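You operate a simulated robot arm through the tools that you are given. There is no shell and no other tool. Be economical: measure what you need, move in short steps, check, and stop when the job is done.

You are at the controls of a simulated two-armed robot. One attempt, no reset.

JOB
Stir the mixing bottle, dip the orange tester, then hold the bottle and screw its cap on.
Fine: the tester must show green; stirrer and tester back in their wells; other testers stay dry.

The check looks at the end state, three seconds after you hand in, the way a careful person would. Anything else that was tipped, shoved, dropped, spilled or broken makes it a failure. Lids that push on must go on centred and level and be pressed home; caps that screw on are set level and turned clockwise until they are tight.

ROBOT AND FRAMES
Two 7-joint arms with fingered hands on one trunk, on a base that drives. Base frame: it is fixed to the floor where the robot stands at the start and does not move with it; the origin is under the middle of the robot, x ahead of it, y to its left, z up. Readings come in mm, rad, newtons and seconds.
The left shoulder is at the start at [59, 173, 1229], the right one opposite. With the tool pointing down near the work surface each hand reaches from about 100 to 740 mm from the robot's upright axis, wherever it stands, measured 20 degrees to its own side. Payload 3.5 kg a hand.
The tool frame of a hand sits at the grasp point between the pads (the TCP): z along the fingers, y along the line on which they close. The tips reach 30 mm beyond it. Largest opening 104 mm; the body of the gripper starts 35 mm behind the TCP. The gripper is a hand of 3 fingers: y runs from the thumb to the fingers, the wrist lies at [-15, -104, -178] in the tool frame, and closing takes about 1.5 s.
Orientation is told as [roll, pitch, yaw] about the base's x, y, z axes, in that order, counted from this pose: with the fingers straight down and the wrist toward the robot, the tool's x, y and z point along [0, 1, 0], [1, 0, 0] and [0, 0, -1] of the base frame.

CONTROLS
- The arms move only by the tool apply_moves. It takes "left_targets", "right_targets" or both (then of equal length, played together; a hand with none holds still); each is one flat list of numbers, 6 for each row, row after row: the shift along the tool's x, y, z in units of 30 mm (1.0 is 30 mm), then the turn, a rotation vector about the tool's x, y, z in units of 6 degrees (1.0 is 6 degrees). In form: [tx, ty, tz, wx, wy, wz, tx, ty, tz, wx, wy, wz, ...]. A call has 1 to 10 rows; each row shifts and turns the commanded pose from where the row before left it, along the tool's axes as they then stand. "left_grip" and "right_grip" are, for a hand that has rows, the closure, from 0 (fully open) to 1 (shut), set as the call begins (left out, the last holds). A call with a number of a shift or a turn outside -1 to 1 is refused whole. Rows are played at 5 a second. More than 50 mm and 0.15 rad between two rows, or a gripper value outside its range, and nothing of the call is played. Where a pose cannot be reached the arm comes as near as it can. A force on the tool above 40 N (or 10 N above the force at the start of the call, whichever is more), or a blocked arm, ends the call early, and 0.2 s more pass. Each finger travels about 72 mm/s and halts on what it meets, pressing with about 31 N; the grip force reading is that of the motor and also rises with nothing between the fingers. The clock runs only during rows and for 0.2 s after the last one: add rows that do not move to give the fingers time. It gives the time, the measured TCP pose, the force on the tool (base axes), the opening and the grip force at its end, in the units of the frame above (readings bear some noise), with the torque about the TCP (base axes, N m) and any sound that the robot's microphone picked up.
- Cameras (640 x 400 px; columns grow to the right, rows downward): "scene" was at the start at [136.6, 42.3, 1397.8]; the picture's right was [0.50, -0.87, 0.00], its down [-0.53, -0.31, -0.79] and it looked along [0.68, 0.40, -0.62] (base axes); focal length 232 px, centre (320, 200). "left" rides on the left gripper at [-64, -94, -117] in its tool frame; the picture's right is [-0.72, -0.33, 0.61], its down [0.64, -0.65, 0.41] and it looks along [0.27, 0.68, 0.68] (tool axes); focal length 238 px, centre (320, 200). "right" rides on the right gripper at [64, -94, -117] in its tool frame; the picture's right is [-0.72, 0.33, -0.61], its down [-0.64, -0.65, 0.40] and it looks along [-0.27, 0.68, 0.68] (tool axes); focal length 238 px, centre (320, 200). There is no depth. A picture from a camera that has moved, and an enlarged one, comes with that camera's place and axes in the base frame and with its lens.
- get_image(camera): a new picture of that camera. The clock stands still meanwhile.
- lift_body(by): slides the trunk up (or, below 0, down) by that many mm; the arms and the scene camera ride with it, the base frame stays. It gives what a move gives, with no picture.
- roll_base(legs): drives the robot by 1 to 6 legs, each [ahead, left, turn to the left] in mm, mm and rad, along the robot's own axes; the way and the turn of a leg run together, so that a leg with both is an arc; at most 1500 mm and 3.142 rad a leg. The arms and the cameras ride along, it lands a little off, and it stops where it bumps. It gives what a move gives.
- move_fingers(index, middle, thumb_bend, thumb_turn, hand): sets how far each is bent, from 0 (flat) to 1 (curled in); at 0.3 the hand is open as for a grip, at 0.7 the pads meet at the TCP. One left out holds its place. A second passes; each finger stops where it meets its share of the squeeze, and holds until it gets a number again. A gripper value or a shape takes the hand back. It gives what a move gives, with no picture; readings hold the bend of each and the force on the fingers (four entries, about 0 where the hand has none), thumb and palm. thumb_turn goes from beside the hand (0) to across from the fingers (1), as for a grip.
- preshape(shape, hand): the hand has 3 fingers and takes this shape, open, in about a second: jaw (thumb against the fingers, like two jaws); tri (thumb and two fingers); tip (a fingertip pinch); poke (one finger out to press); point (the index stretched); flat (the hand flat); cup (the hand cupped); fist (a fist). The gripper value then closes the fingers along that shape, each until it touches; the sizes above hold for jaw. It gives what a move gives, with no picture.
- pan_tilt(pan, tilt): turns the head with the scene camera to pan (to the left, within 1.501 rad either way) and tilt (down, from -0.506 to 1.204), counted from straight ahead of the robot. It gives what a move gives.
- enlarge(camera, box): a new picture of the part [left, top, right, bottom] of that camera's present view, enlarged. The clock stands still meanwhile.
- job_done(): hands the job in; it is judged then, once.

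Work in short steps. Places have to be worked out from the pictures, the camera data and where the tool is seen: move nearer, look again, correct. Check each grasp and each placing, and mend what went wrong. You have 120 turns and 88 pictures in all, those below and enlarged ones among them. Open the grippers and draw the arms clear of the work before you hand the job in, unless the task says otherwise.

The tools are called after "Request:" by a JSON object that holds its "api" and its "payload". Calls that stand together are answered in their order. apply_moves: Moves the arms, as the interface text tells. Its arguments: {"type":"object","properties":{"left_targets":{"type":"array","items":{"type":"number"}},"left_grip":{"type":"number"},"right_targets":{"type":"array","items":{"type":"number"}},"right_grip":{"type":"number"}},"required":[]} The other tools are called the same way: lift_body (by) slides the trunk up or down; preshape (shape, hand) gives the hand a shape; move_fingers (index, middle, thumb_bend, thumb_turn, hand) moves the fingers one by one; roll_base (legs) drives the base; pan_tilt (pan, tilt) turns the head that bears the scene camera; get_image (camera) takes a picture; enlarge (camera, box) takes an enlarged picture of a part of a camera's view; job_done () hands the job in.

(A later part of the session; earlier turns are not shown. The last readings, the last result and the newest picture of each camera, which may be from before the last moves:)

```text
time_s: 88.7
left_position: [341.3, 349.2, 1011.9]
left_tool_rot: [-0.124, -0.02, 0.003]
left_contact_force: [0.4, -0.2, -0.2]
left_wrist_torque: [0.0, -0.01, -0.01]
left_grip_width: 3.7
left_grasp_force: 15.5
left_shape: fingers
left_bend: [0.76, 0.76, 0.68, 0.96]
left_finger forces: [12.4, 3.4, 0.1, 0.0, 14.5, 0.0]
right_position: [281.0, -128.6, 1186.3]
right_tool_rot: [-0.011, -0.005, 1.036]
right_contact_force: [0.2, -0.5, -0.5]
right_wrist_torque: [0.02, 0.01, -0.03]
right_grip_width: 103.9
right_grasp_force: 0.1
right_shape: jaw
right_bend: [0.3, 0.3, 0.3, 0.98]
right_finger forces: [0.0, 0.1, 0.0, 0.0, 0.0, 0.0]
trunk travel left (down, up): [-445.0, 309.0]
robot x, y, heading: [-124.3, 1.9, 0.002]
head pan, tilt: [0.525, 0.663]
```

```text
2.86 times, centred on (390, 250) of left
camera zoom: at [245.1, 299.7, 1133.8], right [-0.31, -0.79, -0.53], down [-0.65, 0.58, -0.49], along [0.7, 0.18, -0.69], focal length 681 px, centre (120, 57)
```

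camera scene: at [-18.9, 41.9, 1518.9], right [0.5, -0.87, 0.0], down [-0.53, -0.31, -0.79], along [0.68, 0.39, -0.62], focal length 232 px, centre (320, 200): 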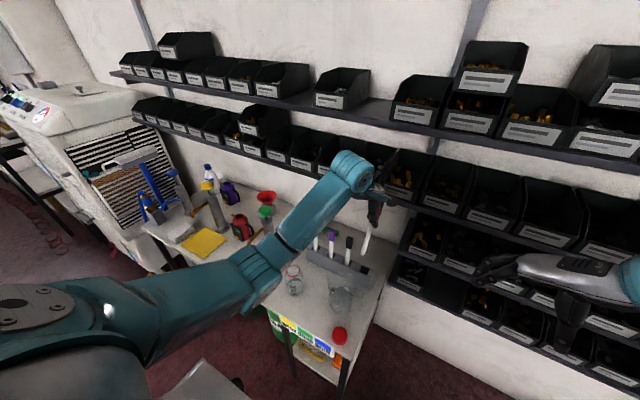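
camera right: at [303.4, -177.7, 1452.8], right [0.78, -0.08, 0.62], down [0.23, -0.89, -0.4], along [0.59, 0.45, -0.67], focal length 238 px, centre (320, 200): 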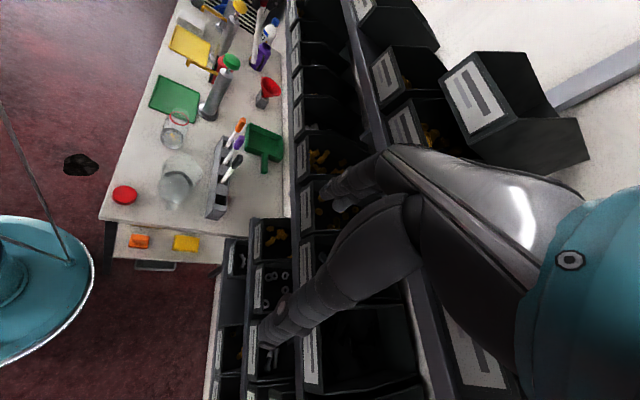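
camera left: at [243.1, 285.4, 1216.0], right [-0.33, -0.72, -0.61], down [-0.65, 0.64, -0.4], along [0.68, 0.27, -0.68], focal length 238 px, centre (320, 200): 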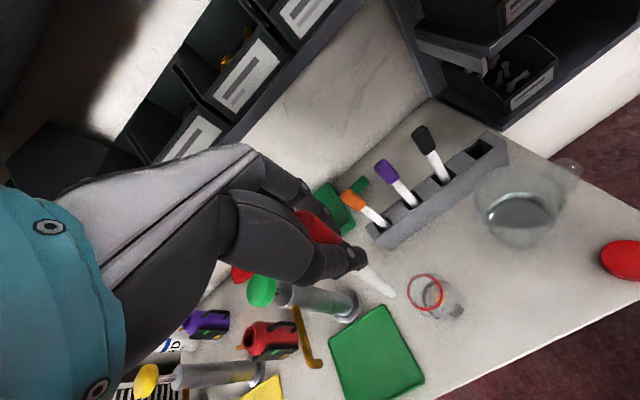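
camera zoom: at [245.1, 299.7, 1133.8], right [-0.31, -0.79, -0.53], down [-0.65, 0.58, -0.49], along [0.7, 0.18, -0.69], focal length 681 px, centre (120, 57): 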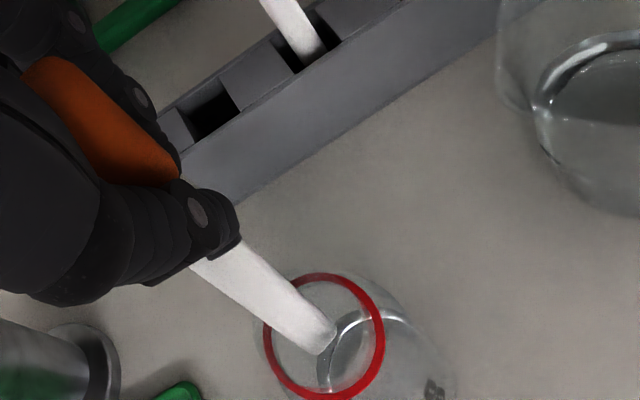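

Perfectly inside the ring. I lower the remaining ~82 mm into the liquid and hold briefly.

Request:
{"api": "apply_moves", "payload": {"left_targets": [0.11, -0.015, 0.883, 0, 0, 0, 0.11, -0.015, 0.883, 0, 0, 0, 0.11, -0.015, 0.883, 0, 0, 0, 0.02, 0, 0.13, 0, 0, 0, 0, 0, 0, 0, 0, 0, 0, 0, 0, 0, 0, 0, 0, 0, 0, 0, 0, 0, 0, 0, 0, 0, 0, 0, 0, 0, 0, 0, 0, 0]}}

Request:
{"api": "apply_moves", "payload": {"left_targets": [-0.11, 0.015, -0.883, 0, 0, 0, -0.11, 0.015, -0.883, 0, 0, 0, -0.11, 0.015, -0.883, 0, 0, 0, -0.11, 0.015, -0.883, 0, 0, 0, -0.11, 0.015, -0.883, 0, 0, 0, -0.11, 0.015, -0.883, 0, 0, 0, 0, 0, 0, 0, 0, 0]}}

Request:
{"api": "enlarge", "payload": {"camera": "scene", "box": [220, 200, 340, 310]}}

```text
time_s: 90.7
left_position: [340.5, 349.5, 928.0]
left_tool_rot: [-0.126, -0.019, 0.006]
left_contact_force: [-0.4, -0.3, -0.8]
left_wrist_torque: [0.0, -0.01, 0.01]
left_grip_width: 4.0
left_grasp_force: 14.6
left_shape: fingers
left_bend: [0.76, 0.76, 0.68, 0.96]
left_finger forces: [12.4, 3.1, 0.0, 0.0, 14.4, 0.0]
right_position: [280.7, -128.7, 1187.0]
right_tool_rot: [-0.01, -0.004, 1.037]
right_contact_force: [0.8, 0.2, 0.4]
right_wrist_torque: [-0.01, -0.01, 0.0]
right_grip_width: 103.6
right_grasp_force: 0.1
right_shape: jaw
right_bend: [0.3, 0.3, 0.3, 0.98]
right_finger forces: [0.1, 0.0, 0.0, 0.0, 0.0, 0.0]
trunk travel left (down, up): [-445.0, 309.0]
robot x, y, heading: [-125.1, -0.4, -0.002]
head pan, tilt: [0.525, 0.663]
```

```text
time_s: 92.3
left_position: [340.5, 350.8, 1088.0]
left_tool_rot: [-0.126, -0.02, 0.005]
left_contact_force: [-0.2, 1.1, 0.7]
left_wrist_torque: [0.01, -0.03, -0.03]
left_grip_width: 3.9
left_grasp_force: 15.0
left_shape: fingers
left_bend: [0.76, 0.76, 0.68, 0.96]
left_finger forces: [12.3, 3.1, 0.0, 0.0, 14.3, 0.0]
right_position: [281.3, -129.2, 1185.7]
right_tool_rot: [-0.011, -0.004, 1.036]
right_contact_force: [-0.3, 0.3, -0.6]
right_wrist_torque: [0.01, 0.03, -0.02]
right_grip_width: 104.0
right_grasp_force: 0.1
right_shape: jaw
right_bend: [0.3, 0.3, 0.3, 0.98]
right_finger forces: [0.0, 0.1, 0.1, 0.0, 0.0, 0.0]
trunk travel left (down, up): [-445.0, 309.0]
robot x, y, heading: [-122.7, 0.5, -0.001]
head pan, tilt: [0.525, 0.663]
```

```text
3.64 times, centred on (280, 255) of scene
camera zoom: at [-19.7, 41.9, 1518.9], right [0.5, -0.87, 0.0], down [-0.53, -0.31, -0.79], along [0.68, 0.39, -0.62], focal length 842 px, centre (466, 0)
```

zoom: 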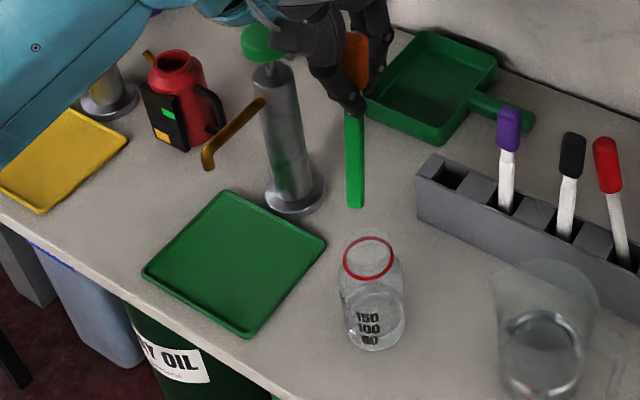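

The tester shows green. Now back to its well, which I place at (484, 354): move over and lower until the tip is ~35 mm above the rack.

Request:
{"api": "apply_moves", "payload": {"left_targets": [0.02, 0.98, 0, 0, 0, 0, 0.02, 0.98, 0, 0, 0, 0, 0.02, 0.98, 0, 0, 0, 0, 0.02, 0.98, 0, 0, 0, 0, 0.02, 0.98, 0, 0, 0, 0, 0.11, -0.015, 0.883, 0, 0, 0, 0.11, -0.015, 0.883, 0, 0, 0, 0.11, -0.015, 0.883, 0, 0, 0, 0, 0, 0, 0, 0, 0]}}

Request:
{"api": "enlarge", "payload": {"camera": "left", "box": [310, 180, 470, 320]}}

```text
time_s: 94.3
left_position: [490.9, 353.6, 1009.1]
left_tool_rot: [-0.125, -0.019, 0.002]
left_contact_force: [0.5, 0.3, -0.3]
left_wrist_torque: [0.0, 0.0, -0.03]
left_grip_width: 3.4
left_grasp_force: 14.5
left_shape: fingers
left_bend: [0.76, 0.76, 0.68, 0.95]
left_finger forces: [12.3, 3.7, 0.0, 0.1, 13.7, 0.0]
right_position: [281.9, -130.4, 1186.6]
right_tool_rot: [-0.01, -0.005, 1.037]
right_contact_force: [0.2, 0.8, -0.3]
right_wrist_torque: [0.03, 0.03, -0.02]
right_grip_width: 103.8
right_grasp_force: 0.1
right_shape: jaw
right_bend: [0.3, 0.3, 0.3, 0.98]
right_finger forces: [0.0, 0.0, 0.0, 0.1, 0.0, 0.1]
trunk travel left (down, up): [-445.0, 309.0]
robot x, y, heading: [-128.1, 0.6, -0.007]
head pan, tilt: [0.525, 0.663]
```

```text
2.86 times, centred on (390, 250) of left
camera zoom: at [395.0, 304.4, 1130.5], right [-0.31, -0.79, -0.53], down [-0.65, 0.58, -0.49], along [0.7, 0.18, -0.69], focal length 681 px, centre (120, 57)
```

zoom: 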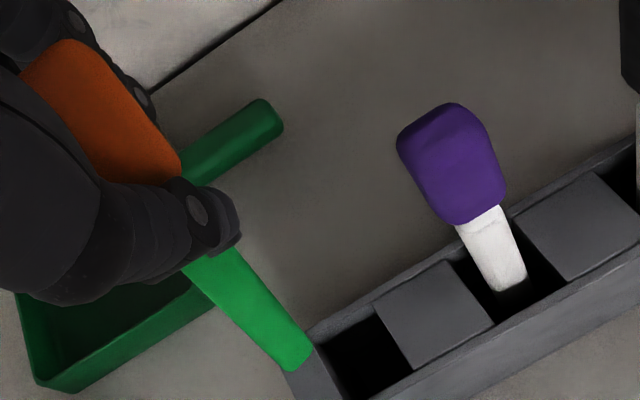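

The tester has slipped to lean again; tip is ~18 mm to +y of the well. I straighten (roll −5°, pitch −2°), recentre and recheck.

Request:
{"api": "apply_moves", "payload": {"left_targets": [-0.08, -0.25, 0, -0.35, -0.85, 0, 0, 0, 0, 0, 0, 0]}}

Request:
{"api": "enlarge", "payload": {"camera": "left", "box": [310, 180, 470, 320]}}

```text
time_s: 94.9
left_position: [482.5, 349.7, 1009.8]
left_tool_rot: [-0.215, -0.057, 0.008]
left_contact_force: [-0.8, 0.0, 0.2]
left_wrist_torque: [0.03, 0.02, 0.01]
left_grip_width: 3.4
left_grasp_force: 15.0
left_shape: fingers
left_bend: [0.76, 0.76, 0.68, 0.95]
left_finger forces: [12.4, 3.9, 0.1, 0.1, 13.5, 0.1]
right_position: [281.8, -130.4, 1185.1]
right_tool_rot: [-0.009, -0.004, 1.036]
right_contact_force: [-0.5, 0.2, 0.5]
right_wrist_torque: [0.0, -0.01, 0.01]
right_grip_width: 103.5
right_grasp_force: 0.0
right_shape: jaw
right_bend: [0.3, 0.3, 0.3, 0.98]
right_finger forces: [0.0, 0.1, 0.0, 0.0, 0.0, 0.0]
trunk travel left (down, up): [-445.0, 309.0]
robot x, y, heading: [-124.9, 1.6, -0.007]
head pan, tilt: [0.525, 0.663]
```

```text
2.86 times, centred on (390, 250) of left
camera zoom: at [382.1, 311.5, 1131.9], right [-0.29, -0.84, -0.46], down [-0.63, 0.53, -0.57], along [0.72, 0.12, -0.68], focal length 681 px, centre (120, 57)
```

zoom: 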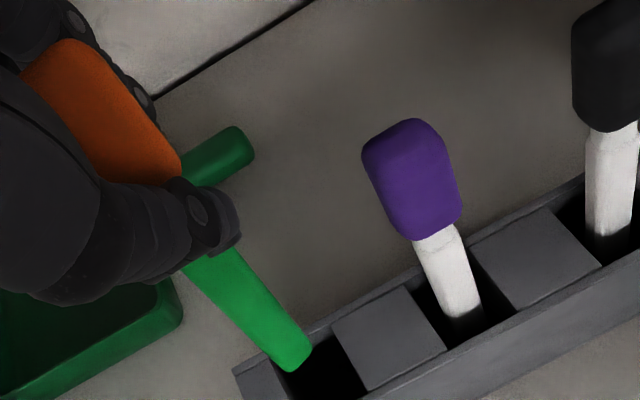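

Now the tip is nearly over the opening. I shift +4/−2 mm and lower 45 mm.

Request:
{"api": "apply_moves", "payload": {"left_targets": [-0.06, 0.13, 0, 0, 0, 0, 0.157, -0.04, 0.73, 0, 0, 0, 0.157, -0.04, 0.73, 0, 0, 0, 0, 0, 0, 0, 0, 0]}}

Request:
{"api": "enlarge", "payload": {"camera": "left", "box": [310, 160, 470, 300]}}

```text
time_s: 95.9
left_position: [485.1, 346.3, 966.3]
left_tool_rot: [-0.213, -0.055, 0.008]
left_contact_force: [-0.6, -0.3, -0.6]
left_wrist_torque: [0.04, -0.04, 0.02]
left_grip_width: 3.7
left_grasp_force: 14.6
left_shape: fingers
left_bend: [0.76, 0.76, 0.68, 0.95]
left_finger forces: [12.4, 3.5, 0.0, 0.0, 13.6, 0.0]
right_position: [280.3, -129.2, 1187.1]
right_tool_rot: [-0.01, -0.006, 1.038]
right_contact_force: [0.7, -0.1, 1.1]
right_wrist_torque: [-0.01, 0.01, -0.04]
right_grip_width: 103.7
right_grasp_force: 0.0
right_shape: jaw
right_bend: [0.3, 0.3, 0.3, 0.98]
right_finger forces: [0.1, 0.1, 0.0, 0.0, 0.1, 0.1]
trunk travel left (down, up): [-445.0, 309.0]
robot x, y, heading: [-122.4, 1.5, -0.005]
head pan, tilt: [0.525, 0.663]
```

```text
2.86 times, centred on (390, 230) of left
camera zoom: at [385.1, 308.0, 1087.9], right [-0.29, -0.84, -0.46], down [-0.63, 0.53, -0.57], along [0.72, 0.12, -0.68], focal length 681 px, centre (120, 114)
```

zoom: 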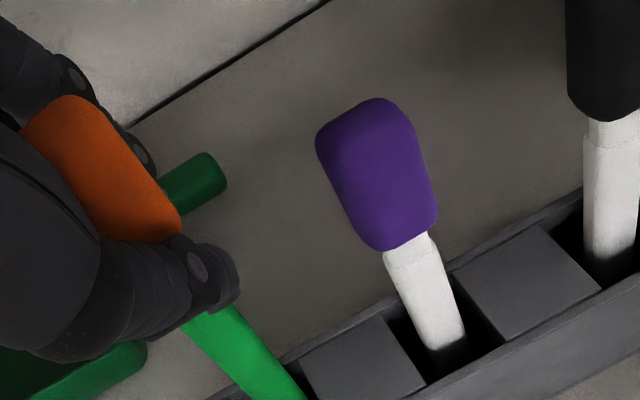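

No contact force; I continue down in small steps.

Request:
{"api": "apply_moves", "payload": {"left_targets": [0.105, -0.03, 0.49, 0, 0, 0, 0.105, -0.03, 0.49, 0, 0, 0, 0.03, 0, 0.15, 0, 0, 0, 0, 0, 0, 0, 0, 0]}}

Request:
{"api": "apply_moves", "payload": {"left_targets": [0.03, 0, 0.13, 0, 0, 0, 0, 0, 0, 0, 0, 0]}}

```text
time_s: 96.9
left_position: [485.9, 348.5, 932.4]
left_tool_rot: [-0.216, -0.054, 0.007]
left_contact_force: [0.3, 0.0, -0.8]
left_wrist_torque: [0.0, -0.02, -0.04]
left_grip_width: 3.5
left_grasp_force: 14.7
left_shape: fingers
left_bend: [0.76, 0.76, 0.68, 0.95]
left_finger forces: [12.3, 3.3, 0.0, 0.1, 13.6, 0.1]
right_position: [281.2, -130.0, 1185.7]
right_tool_rot: [-0.011, -0.005, 1.036]
right_contact_force: [-0.4, -1.1, 0.7]
right_wrist_torque: [-0.03, 0.02, -0.01]
right_grip_width: 103.8
right_grasp_force: 0.2
right_shape: jaw
right_bend: [0.3, 0.3, 0.3, 0.98]
right_finger forces: [0.0, 0.0, 0.0, 0.0, 0.0, 0.0]
trunk travel left (down, up): [-445.0, 309.0]
robot x, y, heading: [-122.3, -0.5, -0.004]
head pan, tilt: [0.525, 0.663]
```

```text
time_s: 97.5
left_position: [486.0, 348.8, 926.2]
left_tool_rot: [-0.214, -0.056, 0.008]
left_contact_force: [-0.3, -0.7, -0.2]
left_wrist_torque: [-0.03, 0.01, 0.0]
left_grip_width: 3.7
left_grasp_force: 14.2
left_shape: fingers
left_bend: [0.76, 0.76, 0.68, 0.95]
left_finger forces: [12.1, 3.4, 0.1, 0.1, 13.5, 0.0]
right_position: [281.3, -128.9, 1185.9]
right_tool_rot: [-0.009, -0.005, 1.036]
right_contact_force: [0.0, 0.2, -0.2]
right_wrist_torque: [-0.01, 0.01, 0.02]
right_grip_width: 103.8
right_grasp_force: 0.1
right_shape: jaw
right_bend: [0.3, 0.3, 0.3, 0.98]
right_finger forces: [0.0, 0.0, 0.0, 0.0, 0.0, 0.0]
trunk travel left (down, up): [-445.0, 309.0]
robot x, y, heading: [-120.7, 2.2, -0.008]
head pan, tilt: [0.525, 0.663]
```

At the original grip height, so the tester is down. One more mm or two, then release and withdraw along the axis.

Request:
{"api": "apply_moves", "payload": {"left_targets": [0.01, 0, 0.06, 0, 0, 0, 0, 0, 0, 0, 0, 0]}}

Request:
{"api": "move_fingers", "payload": {"hand": "left", "index": 0.3, "middle": 0.3, "thumb_bend": 0.3}}

Request:
{"api": "apply_moves", "payload": {"left_targets": [0, 0, -1, 0, 0, 0, 0, 0, -1, 0, 0, 0, 0, 0, -1, 0, 0, 0, 0, 0, -1, 0, 0, 0, 0, 0, 0, 0.52, 0.7, 0, 0, 0, 0, 0, 0.7, 0, 0, 0, -0.5, 0, 0.65, 0, 0, 0, -1, 0, 0, 0, 0, 0, 0, 0, 0, 0]}}

Request:
{"api": "get_image", "payload": {"camera": "scene"}}

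```text
time_s: 98.1
left_position: [485.2, 347.3, 924.0]
left_tool_rot: [-0.215, -0.055, 0.009]
left_contact_force: [0.6, 0.6, -0.2]
left_wrist_torque: [-0.02, 0.02, -0.01]
left_grip_width: 3.6
left_grasp_force: 14.1
left_shape: fingers
left_bend: [0.76, 0.76, 0.68, 0.95]
left_finger forces: [12.2, 3.4, 0.1, 0.1, 13.7, 0.0]
right_position: [280.8, -130.0, 1186.4]
right_tool_rot: [-0.01, -0.005, 1.036]
right_contact_force: [0.5, 0.1, 0.3]
right_wrist_torque: [-0.02, -0.01, -0.02]
right_grip_width: 103.6
right_grasp_force: 0.3
right_shape: jaw
right_bend: [0.3, 0.3, 0.3, 0.98]
right_finger forces: [0.0, 0.0, 0.1, 0.0, 0.0, 0.0]
trunk travel left (down, up): [-445.0, 309.0]
robot x, y, heading: [-124.2, -0.2, -0.003]
head pan, tilt: [0.525, 0.663]
```

```text
time_s: 99.1
left_position: [485.6, 347.8, 924.6]
left_tool_rot: [-0.215, -0.055, 0.008]
left_contact_force: [-0.1, 0.7, -0.8]
left_wrist_torque: [0.01, -0.02, 0.02]
left_grip_width: 103.0
left_grasp_force: 0.1
left_shape: fingers
left_bend: [0.3, 0.3, 0.3, 0.97]
left_finger forces: [0.1, 0.0, 0.0, 0.0, 0.0, 0.0]
right_position: [280.8, -129.4, 1187.1]
right_tool_rot: [-0.011, -0.006, 1.038]
right_contact_force: [0.2, 0.4, 0.6]
right_wrist_torque: [0.03, -0.01, -0.02]
right_grip_width: 103.7
right_grasp_force: 0.0
right_shape: jaw
right_bend: [0.3, 0.3, 0.3, 0.98]
right_finger forces: [0.0, 0.1, 0.0, 0.1, 0.0, 0.0]
trunk travel left (down, up): [-445.0, 309.0]
robot x, y, heading: [-122.5, -1.1, -0.004]
head pan, tilt: [0.525, 0.663]
```

```text
time_s: 101.1
left_position: [473.3, 374.6, 1082.6]
left_tool_rot: [0.0, 0.007, 0.003]
left_contact_force: [-23.0, 0.4, -14.6]
left_wrist_torque: [-0.16, 0.36, 0.25]
left_grip_width: 102.8
left_grasp_force: 13.1
left_shape: fingers
left_bend: [0.3, 0.53, 0.3, 0.97]
left_finger forces: [0.0, 26.3, 0.1, 0.1, 0.0, 0.0]
right_position: [279.1, -128.4, 1187.5]
right_tool_rot: [-0.013, -0.004, 1.037]
right_contact_force: [0.2, 0.6, -0.7]
right_wrist_torque: [-0.02, -0.01, 0.01]
right_grip_width: 103.8
right_grasp_force: 0.1
right_shape: jaw
right_bend: [0.3, 0.3, 0.3, 0.98]
right_finger forces: [0.0, 0.0, 0.0, 0.0, 0.0, 0.0]
trunk travel left (down, up): [-445.0, 309.0]
robot x, y, heading: [-121.2, 0.0, -0.003]
head pan, tilt: [0.525, 0.663]
```

```text
12 pictures are left
camera scene: at [-21.9, 42.8, 1519.0], right [0.5, -0.87, 0.0], down [-0.53, -0.31, -0.79], along [0.68, 0.39, -0.62], focal length 232 px, centre (320, 200)
```

scene: 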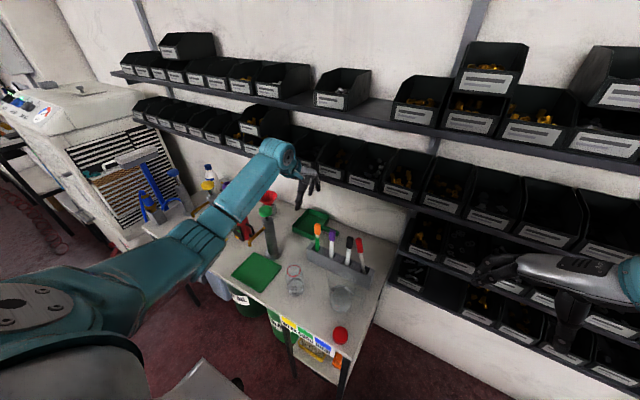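

The orange tester is home (green), but a finger touches the shelf edge above. I back the hand straight toward the robot and slightly down at once.

Request:
{"api": "apply_moves", "payload": {"left_targets": [0, -0.5, 0.3, 0, 0, 0, 0, -1, 0, 0, 0, 0, 0, -1, 0, 0, 0, 0, 0, -1, 0, 0, 0, 0, 0, 0, 0, 0, 0, 0]}}

Request:
{"api": "enlarge", "payload": {"camera": "scene", "box": [220, 90, 440, 350]}}

```text
time_s: 102.3
left_position: [372.3, 375.1, 1078.5]
left_tool_rot: [0.001, -0.003, 0.0]
left_contact_force: [-0.1, -0.2, 0.3]
left_wrist_torque: [0.0, 0.01, -0.01]
left_grip_width: 102.8
left_grasp_force: 0.1
left_shape: fingers
left_bend: [0.3, 0.3, 0.3, 0.97]
left_finger forces: [0.0, 0.0, 0.0, 0.0, 0.0, 0.0]
right_position: [280.9, -129.6, 1187.4]
right_tool_rot: [-0.01, -0.006, 1.037]
right_contact_force: [0.3, 0.7, -0.8]
right_wrist_torque: [-0.02, 0.02, 0.01]
right_grip_width: 103.5
right_grasp_force: 0.0
right_shape: jaw
right_bend: [0.3, 0.3, 0.3, 0.98]
right_finger forces: [0.0, 0.1, 0.1, 0.0, 0.0, 0.1]
trunk travel left (down, up): [-445.0, 309.0]
robot x, y, heading: [-123.5, -1.8, -0.004]
head pan, tilt: [0.525, 0.663]
```

```text
1.54 times, centred on (330, 220) of scene
camera zoom: at [-19.1, 41.8, 1518.9], right [0.5, -0.87, 0.0], down [-0.53, -0.31, -0.79], along [0.68, 0.39, -0.62], focal length 356 px, centre (305, 169)
```

zoom: 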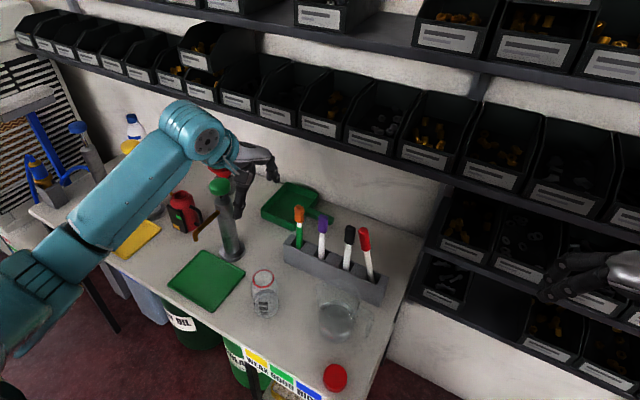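

Rack, testers and bins look fine. Next: hold the bottle with the left hand from the front (fingers pointing forward), cap with the right. I turn the left hand: yaw −90° first, in place.

Request:
{"api": "apply_moves", "payload": {"left_targets": [0, 0, 0, 0, 0, 1, 0, 0, 0, 0, 0, 1, 0, 0, 0, 0, 0, 1, 0, 0, 0, 0, 0, 1, 0, 0, 0, 0, 0, 1, 0, 0, 0, 0, 0, 1, 0, 0, 0, 0, 0, 1, 0, 0, 0, 0, 0, 1, 0, 0, 0, 0, 0, 1, 0, 0, 0, 0, 0, 1]}}

Request:
{"api": "apply_moves", "payload": {"left_targets": [0, 0, 0, 0, 0, 1, 0, 0, 0, 0, 0, 1, 0, 0, 0, 0, 0, 1, 0, 0, 0, 0, 0, 1, 0, 0, 0, 0, 0, 1, 0, 0, 0, 0, 1, 0, 0, 0, 0, 0, 1, 0, 0, 0, 0, 0, 1, 0, 0, 0, 0, 0, 1, 0, 0, 0, 0, 0, 1, 0]}}

```text
time_s: 104.5
left_position: [374.0, 375.2, 1076.8]
left_tool_rot: [0.002, -0.002, -1.053]
left_contact_force: [-0.1, -0.4, -0.4]
left_wrist_torque: [0.0, -0.03, 0.02]
left_grip_width: 102.8
left_grasp_force: 0.1
left_shape: fingers
left_bend: [0.3, 0.3, 0.3, 0.97]
left_finger forces: [0.0, 0.0, 0.0, 0.1, 0.1, 0.0]
right_position: [280.6, -128.8, 1186.2]
right_tool_rot: [-0.012, -0.005, 1.037]
right_contact_force: [0.4, -0.2, 0.0]
right_wrist_torque: [0.03, 0.0, 0.02]
right_grip_width: 104.0
right_grasp_force: 0.1
right_shape: jaw
right_bend: [0.3, 0.3, 0.3, 0.98]
right_finger forces: [0.0, 0.1, 0.0, 0.0, 0.0, 0.0]
trunk travel left (down, up): [-445.0, 309.0]
robot x, y, heading: [-127.4, -0.9, -0.003]
head pan, tilt: [0.525, 0.663]
```

```text
time_s: 106.7
left_position: [373.7, 373.7, 1078.9]
left_tool_rot: [0.528, 0.001, -1.571]
left_contact_force: [0.8, -0.8, 0.1]
left_wrist_torque: [0.01, 0.0, -0.01]
left_grip_width: 102.7
left_grasp_force: 0.0
left_shape: fingers
left_bend: [0.3, 0.3, 0.3, 0.97]
left_finger forces: [0.0, 0.0, 0.0, 0.0, 0.1, 0.0]
right_position: [280.7, -128.7, 1187.2]
right_tool_rot: [-0.012, -0.006, 1.037]
right_contact_force: [-0.6, 0.0, 0.2]
right_wrist_torque: [-0.03, 0.0, 0.02]
right_grip_width: 103.7
right_grasp_force: 0.0
right_shape: jaw
right_bend: [0.3, 0.3, 0.3, 0.98]
right_finger forces: [0.0, 0.1, 0.1, 0.1, 0.1, 0.1]
trunk travel left (down, up): [-445.0, 309.0]
robot x, y, heading: [-125.2, -2.9, -0.008]
head pan, tilt: [0.525, 0.663]
```

Good: fingers now tilt forward. I continue to 75° from vertical.

Request:
{"api": "apply_moves", "payload": {"left_targets": [0, 0, 0, 0, 0.94, 0, 0, 0, 0, 0, 0.94, 0, 0, 0, 0, 0, 0.94, 0, 0, 0, 0, 0, 0.94, 0, 0, 0, 0, 0, 0.94, 0, 0, 0, 0, 0, 0.94, 0, 0, 0, 0, 0, 0.94, 0, 0, 0, 0, 0, 0.94, 0, 0, 0, 0, 0, 0, 0]}}

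```text
time_s: 108.7
left_position: [374.7, 374.5, 1077.6]
left_tool_rot: [1.314, 0.001, -1.57]
left_contact_force: [-0.6, -0.4, 0.5]
left_wrist_torque: [-0.04, 0.02, 0.0]
left_grip_width: 102.7
left_grasp_force: 0.0
left_shape: fingers
left_bend: [0.3, 0.3, 0.3, 0.97]
left_finger forces: [0.1, 0.1, 0.0, 0.0, 0.0, 0.1]
right_position: [280.9, -130.0, 1187.4]
right_tool_rot: [-0.01, -0.004, 1.037]
right_contact_force: [-1.1, 0.4, 0.8]
right_wrist_torque: [-0.01, 0.04, -0.02]
right_grip_width: 103.7
right_grasp_force: 0.1
right_shape: jaw
right_bend: [0.3, 0.3, 0.3, 0.98]
right_finger forces: [0.0, 0.0, 0.0, 0.1, 0.0, 0.0]
trunk travel left (down, up): [-445.0, 309.0]
robot x, y, heading: [-123.5, 0.6, -0.005]
head pan, tilt: [0.525, 0.663]
```

Orientation set. I draw the left hand straight back to x≈170 (in front of the table).

Request:
{"api": "apply_moves", "payload": {"left_targets": [-0.247, 0, -0.944, 0, 0, 0, -0.247, 0, -0.944, 0, 0, 0, -0.247, 0, -0.944, 0, 0, 0, -0.247, 0, -0.944, 0, 0, 0, -0.247, 0, -0.944, 0, 0, 0, -0.247, 0, -0.944, 0, 0, 0, -0.247, 0, -0.944, 0, 0, 0, 0, 0, 0, 0, 0, 0]}}

```text
time_s: 110.5
left_position: [167.7, 374.5, 1076.9]
left_tool_rot: [1.313, 0.001, -1.57]
left_contact_force: [-0.3, -0.3, 0.6]
left_wrist_torque: [0.0, -0.04, 0.04]
left_grip_width: 102.6
left_grasp_force: 0.1
left_shape: fingers
left_bend: [0.3, 0.3, 0.3, 0.97]
left_finger forces: [0.0, 0.0, 0.1, 0.1, 0.0, 0.0]
right_position: [281.8, -129.0, 1186.4]
right_tool_rot: [-0.01, -0.006, 1.036]
right_contact_force: [0.1, 0.0, -0.3]
right_wrist_torque: [0.01, 0.01, 0.0]
right_grip_width: 103.8
right_grasp_force: 0.1
right_shape: jaw
right_bend: [0.3, 0.3, 0.3, 0.98]
right_finger forces: [0.0, 0.0, 0.1, 0.0, 0.0, 0.0]
trunk travel left (down, up): [-445.0, 309.0]
robot x, y, heading: [-127.5, 0.5, -0.001]
head pan, tilt: [0.525, 0.663]
```

Clear. I drive the base 180 mm left and lower the trunk 250 mm (left hand is off the table edge, right hand stays at z≈936).

Request:
{"api": "roll_base", "payload": {"legs": [[0, 180, 0]]}}

Request:
{"api": "lift_body", "payload": {"by": -250}}

Request:
{"api": "get_image", "payload": {"camera": "scene"}}

```text
time_s: 112.0
left_position: [165.7, 555.9, 1077.0]
left_tool_rot: [1.312, -0.001, -1.566]
left_contact_force: [-0.3, -0.4, 0.4]
left_wrist_torque: [0.0, 0.02, -0.03]
left_grip_width: 102.8
left_grasp_force: 0.1
left_shape: fingers
left_bend: [0.3, 0.3, 0.3, 0.97]
left_finger forces: [0.0, 0.0, 0.1, 0.0, 0.1, 0.0]
right_position: [281.1, 53.3, 1185.8]
right_tool_rot: [-0.013, -0.004, 1.04]
right_contact_force: [-0.5, -0.4, 1.0]
right_wrist_torque: [0.03, 0.01, 0.01]
right_grip_width: 103.8
right_grasp_force: 0.1
right_shape: jaw
right_bend: [0.3, 0.3, 0.3, 0.98]
right_finger forces: [0.0, 0.0, 0.0, 0.0, 0.0, 0.1]
trunk travel left (down, up): [-445.0, 309.0]
robot x, y, heading: [-123.7, 177.0, 0.003]
head pan, tilt: [0.525, 0.663]
```

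```text
time_s: 114.6
left_position: [166.9, 555.2, 827.3]
left_tool_rot: [1.313, 0.002, -1.571]
left_contact_force: [0.7, 0.0, 0.3]
left_wrist_torque: [-0.02, -0.04, -0.02]
left_grip_width: 102.9
left_grasp_force: 0.0
left_shape: fingers
left_bend: [0.3, 0.3, 0.3, 0.97]
left_finger forces: [0.0, 0.0, 0.0, 0.1, 0.0, 0.0]
right_position: [281.7, 51.6, 936.9]
right_tool_rot: [-0.011, -0.005, 1.041]
right_contact_force: [-0.2, 0.0, -0.3]
right_wrist_torque: [-0.02, -0.04, 0.03]
right_grip_width: 103.8
right_grasp_force: 0.2
right_shape: jaw
right_bend: [0.3, 0.3, 0.3, 0.98]
right_finger forces: [0.0, 0.0, 0.1, 0.0, 0.1, 0.0]
trunk travel left (down, up): [-195.0, 559.0]
robot x, y, heading: [-124.5, 179.8, -0.001]
head pan, tilt: [0.525, 0.663]
```

```text
10 pictures are left
camera scene: at [66.3, 223.1, 1264.7], right [0.5, -0.87, 0.0], down [-0.53, -0.31, -0.79], along [0.68, 0.39, -0.62], focal length 232 px, centre (320, 200)
```

scene: 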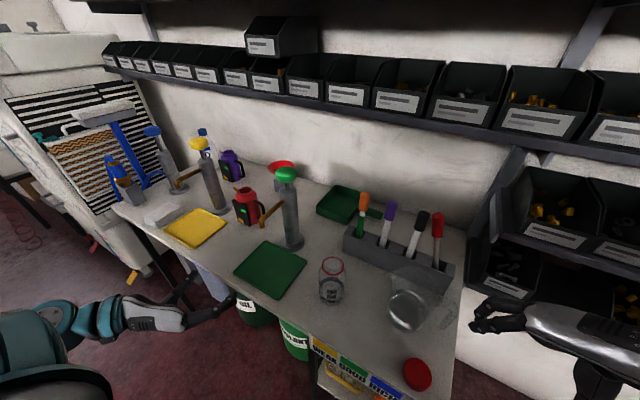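

All as expected; bottle at (336, 348), cap at (267, 138). I bring the left hand to y=349, z≈797 in front of the table, then check before going forward.

Request:
{"api": "apply_moves", "payload": {"left_targets": [0, 0.98, 0, 0, 0, 0, 0, 0.98, 0, 0, 0, 0, 0, 0.98, 0, 0, 0, 0, 0, 0.98, 0, 0, 0, 0, 0, 0.98, 0, 0, 0, 0, 0, 0.98, 0, 0, 0, 0, 0, 0.98, 0, 0, 0, 0, -0.93, 0, 0.24, 0, 0, 0, 0, 0, 0, 0, 0, 0]}}

Request:
{"api": "get_image", "payload": {"camera": "left"}}

```text
time_s: 116.2
left_position: [162.8, 374.6, 801.7]
left_tool_rot: [1.308, 0.117, -1.706]
left_contact_force: [-0.8, 0.2, -0.9]
left_wrist_torque: [-0.02, -0.02, -0.02]
left_grip_width: 102.6
left_grasp_force: 0.0
left_shape: fingers
left_bend: [0.3, 0.3, 0.3, 0.97]
left_finger forces: [0.0, 0.0, 0.0, 0.0, 0.0, 0.0]
left hand out of reach, approached as far as the arm can: row 5, 6, 7
right_position: [281.2, 53.7, 936.8]
right_tool_rot: [-0.011, -0.002, 1.04]
right_contact_force: [0.0, 0.4, 0.4]
right_wrist_torque: [-0.02, 0.01, 0.01]
right_grip_width: 103.5
right_grasp_force: 0.0
right_shape: jaw
right_bend: [0.3, 0.3, 0.3, 0.98]
right_finger forces: [0.1, 0.0, 0.0, 0.0, 0.1, 0.0]
trunk travel left (down, up): [-195.0, 559.0]
robot x, y, heading: [-126.6, 180.7, -0.0]
head pan, tilt: [0.525, 0.663]
stopped in row 7 (left hand): the arm was blocked; the commanded pose is now the measured one
```

```text
9 pictures are left
camera left: at [48.0, 488.0, 781.5], right [0.46, 0.36, -0.81], down [0.63, 0.51, 0.59], along [0.62, -0.78, 0.0], focal length 238 px, centre (320, 200)
```

left: 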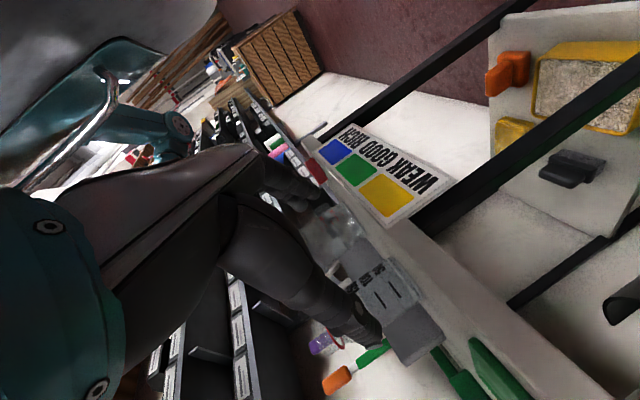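

The wrist hit its limit too close to the robot. I back the base 120 mm to give room, then correct the hand's orientation while moving it forward to where it was.

Request:
{"api": "roll_base", "payload": {"legs": [[-120, 0, 0]]}}

Request:
{"api": "apply_moves", "payload": {"left_targets": [0.25, 0, 0.95, 0, 0, 0, 0.25, 0, 0.95, 0, 0, 0, 0.25, 0, 0.95, 0, 0, 0, 0, 0, 0, 0.48, -0.04, -0.7, 0, 0, 0, 0.48, -0.04, -0.7, 0, 0, 0, 0, 0, 0]}}

```text
time_s: 117.5
left_position: [43.3, 373.2, 802.8]
left_tool_rot: [1.309, 0.116, -1.709]
left_contact_force: [-0.5, 0.2, 0.5]
left_wrist_torque: [0.01, 0.0, 0.0]
left_grip_width: 102.8
left_grasp_force: 0.0
left_shape: fingers
left_bend: [0.3, 0.3, 0.3, 0.97]
left_finger forces: [0.1, 0.0, 0.1, 0.0, 0.0, 0.0]
right_position: [161.6, 51.7, 936.4]
right_tool_rot: [-0.011, -0.005, 1.036]
right_contact_force: [-0.8, 0.4, 0.7]
right_wrist_torque: [-0.02, -0.05, 0.0]
right_grip_width: 103.7
right_grasp_force: 0.0
right_shape: jaw
right_bend: [0.3, 0.3, 0.3, 0.98]
right_finger forces: [0.0, 0.1, 0.0, 0.0, 0.0, 0.0]
trunk travel left (down, up): [-195.0, 559.0]
robot x, y, heading: [-242.3, 181.3, -0.006]
head pan, tilt: [0.525, 0.663]
```

```text
time_s: 118.9
left_position: [131.3, 360.8, 801.8]
left_tool_rot: [1.311, 0.003, -1.571]
left_contact_force: [-0.9, -0.5, -0.3]
left_wrist_torque: [0.0, -0.02, -0.02]
left_grip_width: 103.0
left_grasp_force: 0.1
left_shape: fingers
left_bend: [0.3, 0.3, 0.3, 0.97]
left_finger forces: [0.0, 0.0, 0.1, 0.0, 0.1, 0.0]
right_position: [161.5, 53.8, 936.3]
right_tool_rot: [-0.01, -0.005, 1.037]
right_contact_force: [0.5, 0.9, 1.0]
right_wrist_torque: [-0.04, 0.01, 0.01]
right_grip_width: 103.6
right_grasp_force: 0.1
right_shape: jaw
right_bend: [0.3, 0.3, 0.3, 0.98]
right_finger forces: [0.0, 0.0, 0.0, 0.0, 0.0, 0.0]
trunk travel left (down, up): [-195.0, 559.0]
robot x, y, heading: [-244.8, 180.6, -0.002]
head pan, tilt: [0.525, 0.663]
```

Orientation restored. I centre on y=348.5 and go forward to x≈247, then check the alignment with the scene camera.

Request:
{"api": "apply_moves", "payload": {"left_targets": [0, 0.41, 0, 0, 0, 0, 0.242, 0, 0.925, 0, 0, 0, 0.242, 0, 0.925, 0, 0, 0, 0.242, 0, 0.925, 0, 0, 0, 0.242, 0, 0.925, 0, 0, 0, 0, 0, 0, 0, 0, 0]}}

Request:
{"api": "enlarge", "payload": {"camera": "scene", "box": [220, 180, 420, 330]}}

```text
time_s: 120.3
left_position: [247.5, 351.5, 800.1]
left_tool_rot: [1.31, 0.005, -1.573]
left_contact_force: [0.6, -0.9, 0.3]
left_wrist_torque: [-0.04, -0.01, -0.01]
left_grip_width: 103.0
left_grasp_force: 0.1
left_shape: fingers
left_bend: [0.3, 0.3, 0.3, 0.97]
left_finger forces: [0.1, 0.0, 0.0, 0.1, 0.0, 0.1]
right_position: [161.5, 52.0, 937.3]
right_tool_rot: [-0.01, -0.004, 1.037]
right_contact_force: [0.8, 0.5, -0.2]
right_wrist_torque: [-0.01, -0.01, -0.01]
right_grip_width: 103.5
right_grasp_force: 0.0
right_shape: jaw
right_bend: [0.3, 0.3, 0.3, 0.98]
right_finger forces: [0.1, 0.0, 0.0, 0.1, 0.0, 0.0]
trunk travel left (down, up): [-195.0, 559.0]
robot x, y, heading: [-242.4, 179.1, -0.005]
head pan, tilt: [0.525, 0.663]
```

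```text
2.67 times, centred on (320, 255) of scene
camera zoom: at [-53.5, 222.7, 1264.6], right [0.5, -0.87, 0.0], down [-0.53, -0.31, -0.79], along [0.68, 0.39, -0.62], focal length 617 px, centre (320, 53)
```

zoom: 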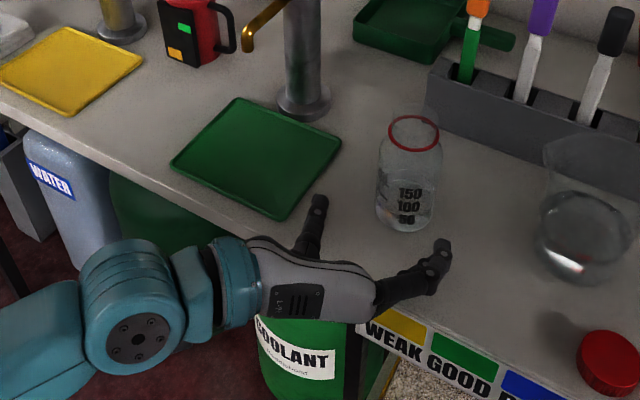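

Bottle confirmed at (335.5, 347). I correct y by −4 mm and go forward 86 mm so the fingers straddle it, then close gently.

Request:
{"api": "apply_moves", "payload": {"left_targets": [0, 0.15, 0, 0, 0, 0, 0.24, 0, 0.92, 0, 0, 0, 0.24, 0, 0.92, 0, 0, 0, 0.24, 0, 0.92, 0, 0, 0, 0, 0, 0, 0, 0, 0]}}

Request:
{"api": "move_fingers", "payload": {"hand": "left", "index": 0.4, "middle": 0.4, "thumb_bend": 0.4}}

Request:
{"api": "move_fingers", "payload": {"hand": "left", "index": 0.46, "middle": 0.46, "thumb_bend": 0.46}}

```text
time_s: 121.5
left_position: [333.3, 346.8, 802.0]
left_tool_rot: [1.31, 0.003, -1.573]
left_contact_force: [-0.4, 0.2, 0.2]
left_wrist_torque: [-0.01, -0.01, 0.02]
left_grip_width: 102.7
left_grasp_force: 0.0
left_shape: fingers
left_bend: [0.3, 0.3, 0.3, 0.97]
left_finger forces: [0.0, 0.0, 0.0, 0.1, 0.1, 0.0]
right_position: [161.8, 51.0, 936.5]
right_tool_rot: [-0.01, -0.005, 1.037]
right_contact_force: [-0.5, 0.2, -0.6]
right_wrist_torque: [0.02, 0.0, 0.02]
right_grip_width: 103.7
right_grasp_force: 0.0
right_shape: jaw
right_bend: [0.3, 0.3, 0.3, 0.98]
right_finger forces: [0.0, 0.0, 0.1, 0.0, 0.0, 0.1]
trunk travel left (down, up): [-195.0, 559.0]
robot x, y, heading: [-243.1, 179.8, -0.002]
head pan, tilt: [0.525, 0.663]
```

```text
time_s: 122.5
left_position: [332.5, 347.6, 800.9]
left_tool_rot: [1.307, 0.002, -1.572]
left_contact_force: [-0.2, 0.5, -0.3]
left_wrist_torque: [-0.01, 0.0, 0.05]
left_grip_width: 78.7
left_grasp_force: 0.1
left_shape: fingers
left_bend: [0.4, 0.4, 0.4, 0.97]
left_finger forces: [0.0, 0.0, 0.0, 0.1, 0.1, 0.0]
right_position: [162.1, 52.4, 937.4]
right_tool_rot: [-0.01, -0.006, 1.036]
right_contact_force: [0.4, 0.2, -0.7]
right_wrist_torque: [-0.01, 0.04, 0.01]
right_grip_width: 103.7
right_grasp_force: 0.2
right_shape: jaw
right_bend: [0.3, 0.3, 0.3, 0.98]
right_finger forces: [0.0, 0.1, 0.0, 0.0, 0.1, 0.0]
trunk travel left (down, up): [-195.0, 559.0]
robot x, y, heading: [-248.6, 182.6, -0.002]
head pan, tilt: [0.525, 0.663]
```

```text
time_s: 123.5
left_position: [333.4, 346.9, 801.8]
left_tool_rot: [1.308, 0.001, -1.572]
left_contact_force: [0.4, 0.4, -0.3]
left_wrist_torque: [0.01, 0.01, 0.02]
left_grip_width: 63.4
left_grasp_force: 0.9
left_shape: fingers
left_bend: [0.46, 0.46, 0.45, 0.97]
left_finger forces: [0.0, 0.0, 0.1, 0.1, 0.2, 0.0]
right_position: [162.0, 51.6, 935.5]
right_tool_rot: [-0.009, -0.005, 1.037]
right_contact_force: [0.5, 0.5, 0.3]
right_wrist_torque: [-0.03, -0.03, -0.02]
right_grip_width: 103.6
right_grasp_force: 0.0
right_shape: jaw
right_bend: [0.3, 0.3, 0.3, 0.98]
right_finger forces: [0.1, 0.1, 0.1, 0.0, 0.0, 0.0]
trunk travel left (down, up): [-195.0, 559.0]
robot x, y, heading: [-242.8, 180.3, -0.007]
head pan, tilt: [0.525, 0.663]
```

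Contact is beginning. I firm the hold.

Request:
{"api": "move_fingers", "payload": {"hand": "left", "index": 0.5, "middle": 0.5, "thumb_bend": 0.48}}

Request:
{"api": "move_fingers", "payload": {"hand": "left", "index": 0.56, "middle": 0.56, "thumb_bend": 0.56}}

```text
time_s: 124.5
left_position: [332.9, 345.5, 802.4]
left_tool_rot: [1.308, 0.002, -1.574]
left_contact_force: [0.4, -0.5, 0.5]
left_wrist_torque: [0.03, 0.04, 0.03]
left_grip_width: 58.3
left_grasp_force: 1.3
left_shape: fingers
left_bend: [0.49, 0.5, 0.47, 0.97]
left_finger forces: [1.4, 0.1, 0.0, 0.1, 1.3, 0.1]
right_position: [161.4, 51.7, 936.3]
right_tool_rot: [-0.01, -0.006, 1.037]
right_contact_force: [0.3, -0.5, 0.4]
right_wrist_torque: [0.01, 0.0, 0.02]
right_grip_width: 103.8
right_grasp_force: 0.1
right_shape: jaw
right_bend: [0.3, 0.3, 0.3, 0.98]
right_finger forces: [0.0, 0.0, 0.0, 0.0, 0.0, 0.0]
trunk travel left (down, up): [-195.0, 559.0]
robot x, y, heading: [-247.7, 185.2, -0.001]
head pan, tilt: [0.525, 0.663]
```

```text
time_s: 125.5
left_position: [332.8, 346.7, 802.6]
left_tool_rot: [1.309, 0.002, -1.572]
left_contact_force: [0.8, 0.8, 1.5]
left_wrist_torque: [-0.02, 0.01, -0.01]
left_grip_width: 53.2
left_grasp_force: 9.0
left_shape: fingers
left_bend: [0.5, 0.56, 0.51, 0.97]
left_finger forces: [7.8, 0.0, 0.1, 0.0, 8.3, 0.1]
right_position: [161.1, 52.5, 935.5]
right_tool_rot: [-0.011, -0.006, 1.037]
right_contact_force: [-0.7, 0.1, -0.3]
right_wrist_torque: [-0.01, -0.02, -0.01]
right_grip_width: 103.9
right_grasp_force: 0.1
right_shape: jaw
right_bend: [0.3, 0.3, 0.3, 0.98]
right_finger forces: [0.0, 0.0, 0.1, 0.1, 0.1, 0.0]
trunk travel left (down, up): [-195.0, 559.0]
robot x, y, heading: [-245.9, 181.2, 0.001]
head pan, tilt: [0.525, 0.663]
```

Index and thumb hold; I curl the middle finger in and add squeeze.

Request:
{"api": "move_fingers", "payload": {"hand": "left", "index": 0.62, "middle": 0.68, "thumb_bend": 0.6}}

Request:
{"api": "enlarge", "payload": {"camera": "scene", "box": [270, 180, 420, 300]}}

```text
time_s: 126.5
left_position: [333.3, 346.8, 800.2]
left_tool_rot: [1.308, 0.001, -1.572]
left_contact_force: [0.5, -1.1, 1.3]
left_wrist_torque: [0.01, 0.0, 0.02]
left_grip_width: 51.0
left_grasp_force: 16.6
left_shape: fingers
left_bend: [0.52, 0.63, 0.52, 0.97]
left_finger forces: [11.3, 5.0, 0.0, 0.1, 16.0, 0.1]
right_position: [160.4, 52.1, 937.5]
right_tool_rot: [-0.011, -0.006, 1.037]
right_contact_force: [-1.0, 0.1, 0.0]
right_wrist_torque: [0.01, 0.01, -0.02]
right_grip_width: 103.7
right_grasp_force: 0.1
right_shape: jaw
right_bend: [0.3, 0.3, 0.3, 0.98]
right_finger forces: [0.0, 0.1, 0.0, 0.0, 0.0, 0.0]
trunk travel left (down, up): [-195.0, 559.0]
robot x, y, heading: [-246.6, 181.3, -0.006]
head pan, tilt: [0.525, 0.663]
```

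```text
3.33 times, centred on (345, 240) of scene
camera zoom: at [-53.5, 222.6, 1264.6], right [0.5, -0.87, 0.0], down [-0.53, -0.31, -0.79], along [0.68, 0.39, -0.62], focal length 772 px, centre (237, 67)
```

zoom: 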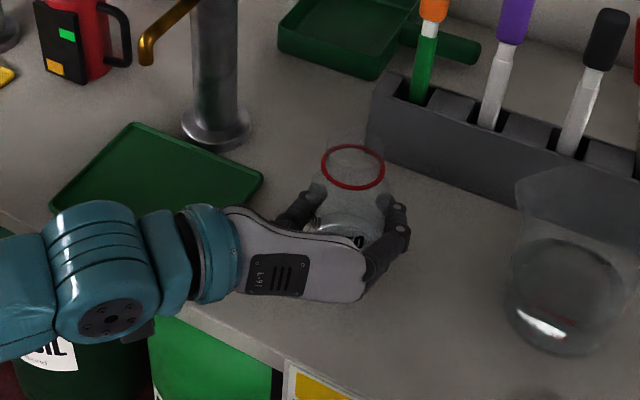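

The bottle is firmly held and upright. Now the right hand: yaw to +90° (wrist to the right) and move over the cap at (267, 137), lowering to z≈850.

Request:
{"api": "apply_moves", "payload": {"right_targets": [0, 0, 0, 0, 0, -0.85, 0, 0, 0, 0, 0, -0.85, 0, 0, 0, 0, 0, -0.85, 0, 0, 0, 0, 0, -0.85, 0, 0, 0, 0, 0, -0.85, 0, 0, 0, 0, 0, -0.85, 0, 0, 0, 0, 0, 0]}}

Request:
{"api": "apply_moves", "payload": {"right_targets": [-0.88, 0.71, 0, 0, 0, 0, -0.88, 0.71, 0, 0, 0, 0, -0.88, 0.71, 0, 0, 0, 0, -0.88, 0.71, 0, 0, 0, 0, 0, 0, 0.9, 0, 0, 0, 0, 0, 0.9, 0, 0, 0, 0, 0, 0.9, 0, 0, 0, 0, 0, 0, 0, 0, 0]}}

Request:
{"api": "get_image", "payload": {"camera": "right"}}

```text
time_s: 128.1
left_position: [332.7, 345.5, 803.0]
left_tool_rot: [1.31, 0.002, -1.573]
left_contact_force: [-0.1, -0.3, 2.0]
left_wrist_torque: [0.08, 0.0, -0.01]
left_grip_width: 50.9
left_grasp_force: 16.1
left_shape: fingers
left_bend: [0.52, 0.63, 0.52, 0.97]
left_finger forces: [11.1, 4.8, 0.0, 0.0, 16.5, 0.0]
right_position: [144.8, 63.5, 915.8]
right_tool_rot: [-0.042, 0.018, 1.276]
right_contact_force: [-0.5, -0.5, 0.0]
right_wrist_torque: [0.02, 0.0, 0.02]
right_grip_width: 103.8
right_grasp_force: 0.1
right_shape: jaw
right_bend: [0.3, 0.3, 0.3, 0.98]
right_finger forces: [0.0, 0.0, 0.0, 0.0, 0.0, 0.0]
right hand out of reach, approached as far as the arm can: row 2, 3, 4, 5, 6
trunk travel left (down, up): [-195.0, 559.0]
robot x, y, heading: [-246.6, 179.3, -0.005]
head pan, tilt: [0.525, 0.663]
```

```text
time_s: 129.9
left_position: [333.3, 346.6, 802.3]
left_tool_rot: [1.31, 0.002, -1.572]
left_contact_force: [0.5, 0.9, 1.1]
left_wrist_torque: [0.06, -0.01, -0.02]
left_grip_width: 51.3
left_grasp_force: 16.2
left_shape: fingers
left_bend: [0.52, 0.63, 0.52, 0.97]
left_finger forces: [10.9, 5.0, 0.0, 0.1, 16.6, 0.1]
right_position: [142.3, 72.7, 835.7]
right_tool_rot: [-0.034, 0.022, 1.316]
right_contact_force: [-0.5, 0.2, -0.5]
right_wrist_torque: [-0.02, 0.0, -0.01]
right_grip_width: 103.6
right_grasp_force: 0.0
right_shape: jaw
right_bend: [0.3, 0.3, 0.3, 0.98]
right_finger forces: [0.0, 0.0, 0.1, 0.0, 0.0, 0.0]
right hand out of reach, approached as far as the arm can: row 1, 2, 3, 4
trunk travel left (down, up): [-195.0, 559.0]
robot x, y, heading: [-245.6, 178.3, -0.004]
head pan, tilt: [0.525, 0.663]
```

```text
6 pictures are left
camera right: at [53.5, 0.2, 953.0], right [0.76, 0.15, 0.63], down [0.47, -0.81, -0.37], along [0.45, 0.57, -0.68], focal length 238 px, centre (320, 200)
```

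right: 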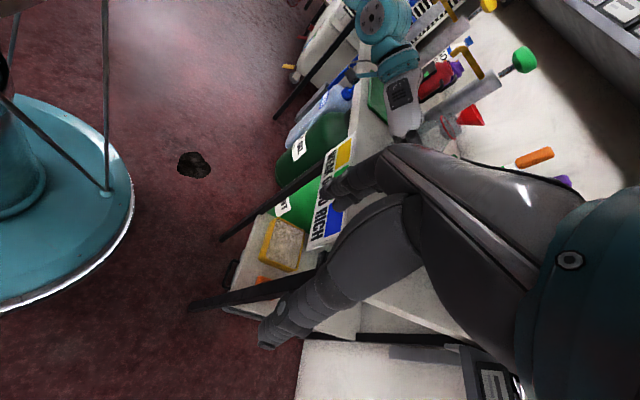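

The right wrist hit its yaw limit. I raise the target 30 mm and turn the yaw back to ~0.9, which it reached before; the arm should then follow to over the cap.

Request:
{"api": "apply_moves", "payload": {"right_targets": [0, 0, -1, 0, 0, 0, 0, 0, 0, 0, 0, 0.9, 0, 0, 0, 0, 0, 0.9, 0, 0, 0, 0, 0, 0.9, 0, 0, 0, 0, 0, 0.9, 0, 0, 0, 0, 0, 0.9, 0, 0, 0, 0, 0, 0.9, 0, 0, 0, 0, 0, 0.9, 0, 0, 0, 0, 0, 0]}}

```text
time_s: 131.9
left_position: [333.2, 347.8, 803.1]
left_tool_rot: [1.308, 0.001, -1.573]
left_contact_force: [0.5, -0.7, 2.8]
left_wrist_torque: [0.01, 0.04, 0.02]
left_grip_width: 51.0
left_grasp_force: 15.9
left_shape: fingers
left_bend: [0.52, 0.63, 0.52, 0.97]
left_finger forces: [11.2, 4.9, 0.1, 0.0, 16.4, 0.0]
right_position: [153.0, 76.2, 863.4]
right_tool_rot: [-0.04, -0.001, 0.658]
right_contact_force: [-0.4, -0.4, -0.3]
right_wrist_torque: [0.0, -0.02, -0.02]
right_grip_width: 104.0
right_grasp_force: 0.0
right_shape: jaw
right_bend: [0.3, 0.3, 0.3, 0.98]
right_finger forces: [0.0, 0.1, 0.0, 0.0, 0.1, 0.1]
right hand out of reach, approached as far as the arm can: row 7, 8
trunk travel left (down, up): [-195.0, 559.0]
robot x, y, heading: [-244.7, 178.8, -0.008]
head pan, tilt: [0.525, 0.663]
```

The fold limit again (too close to the body). I move forward over the cap with this yaw and level the hand.

Request:
{"api": "apply_moves", "payload": {"right_targets": [-0.143, 0.85, 0, 0, 0, 0, -0.143, 0.85, 0, 0, 0, 0, -0.143, 0.85, 0, 0, 0, 0, -0.143, 0.85, 0, 0, 0, 0, -0.143, 0.85, 0, -0.234, 0.3, 0, 0, 0, 0, 0, 0, 0]}}

```text
time_s: 133.3
left_position: [332.9, 346.0, 802.3]
left_tool_rot: [1.309, 0.002, -1.572]
left_contact_force: [-0.2, -0.3, 1.5]
left_wrist_torque: [0.03, 0.03, 0.02]
left_grip_width: 50.8
left_grasp_force: 15.5
left_shape: fingers
left_bend: [0.52, 0.63, 0.52, 0.97]
left_finger forces: [11.2, 4.9, 0.0, 0.0, 16.2, 0.1]
right_position: [267.5, 138.2, 865.0]
right_tool_rot: [-0.01, -0.029, 0.659]
right_contact_force: [-0.6, -0.4, -0.6]
right_wrist_torque: [-0.02, 0.0, 0.0]
right_grip_width: 103.5
right_grasp_force: 0.0
right_shape: jaw
right_bend: [0.3, 0.31, 0.3, 0.98]
right_finger forces: [0.0, 0.7, 0.1, 0.1, 0.1, 0.1]
trunk travel left (down, up): [-195.0, 559.0]
robot x, y, heading: [-243.6, 180.2, -0.001]
head pan, tilt: [0.525, 0.663]
```

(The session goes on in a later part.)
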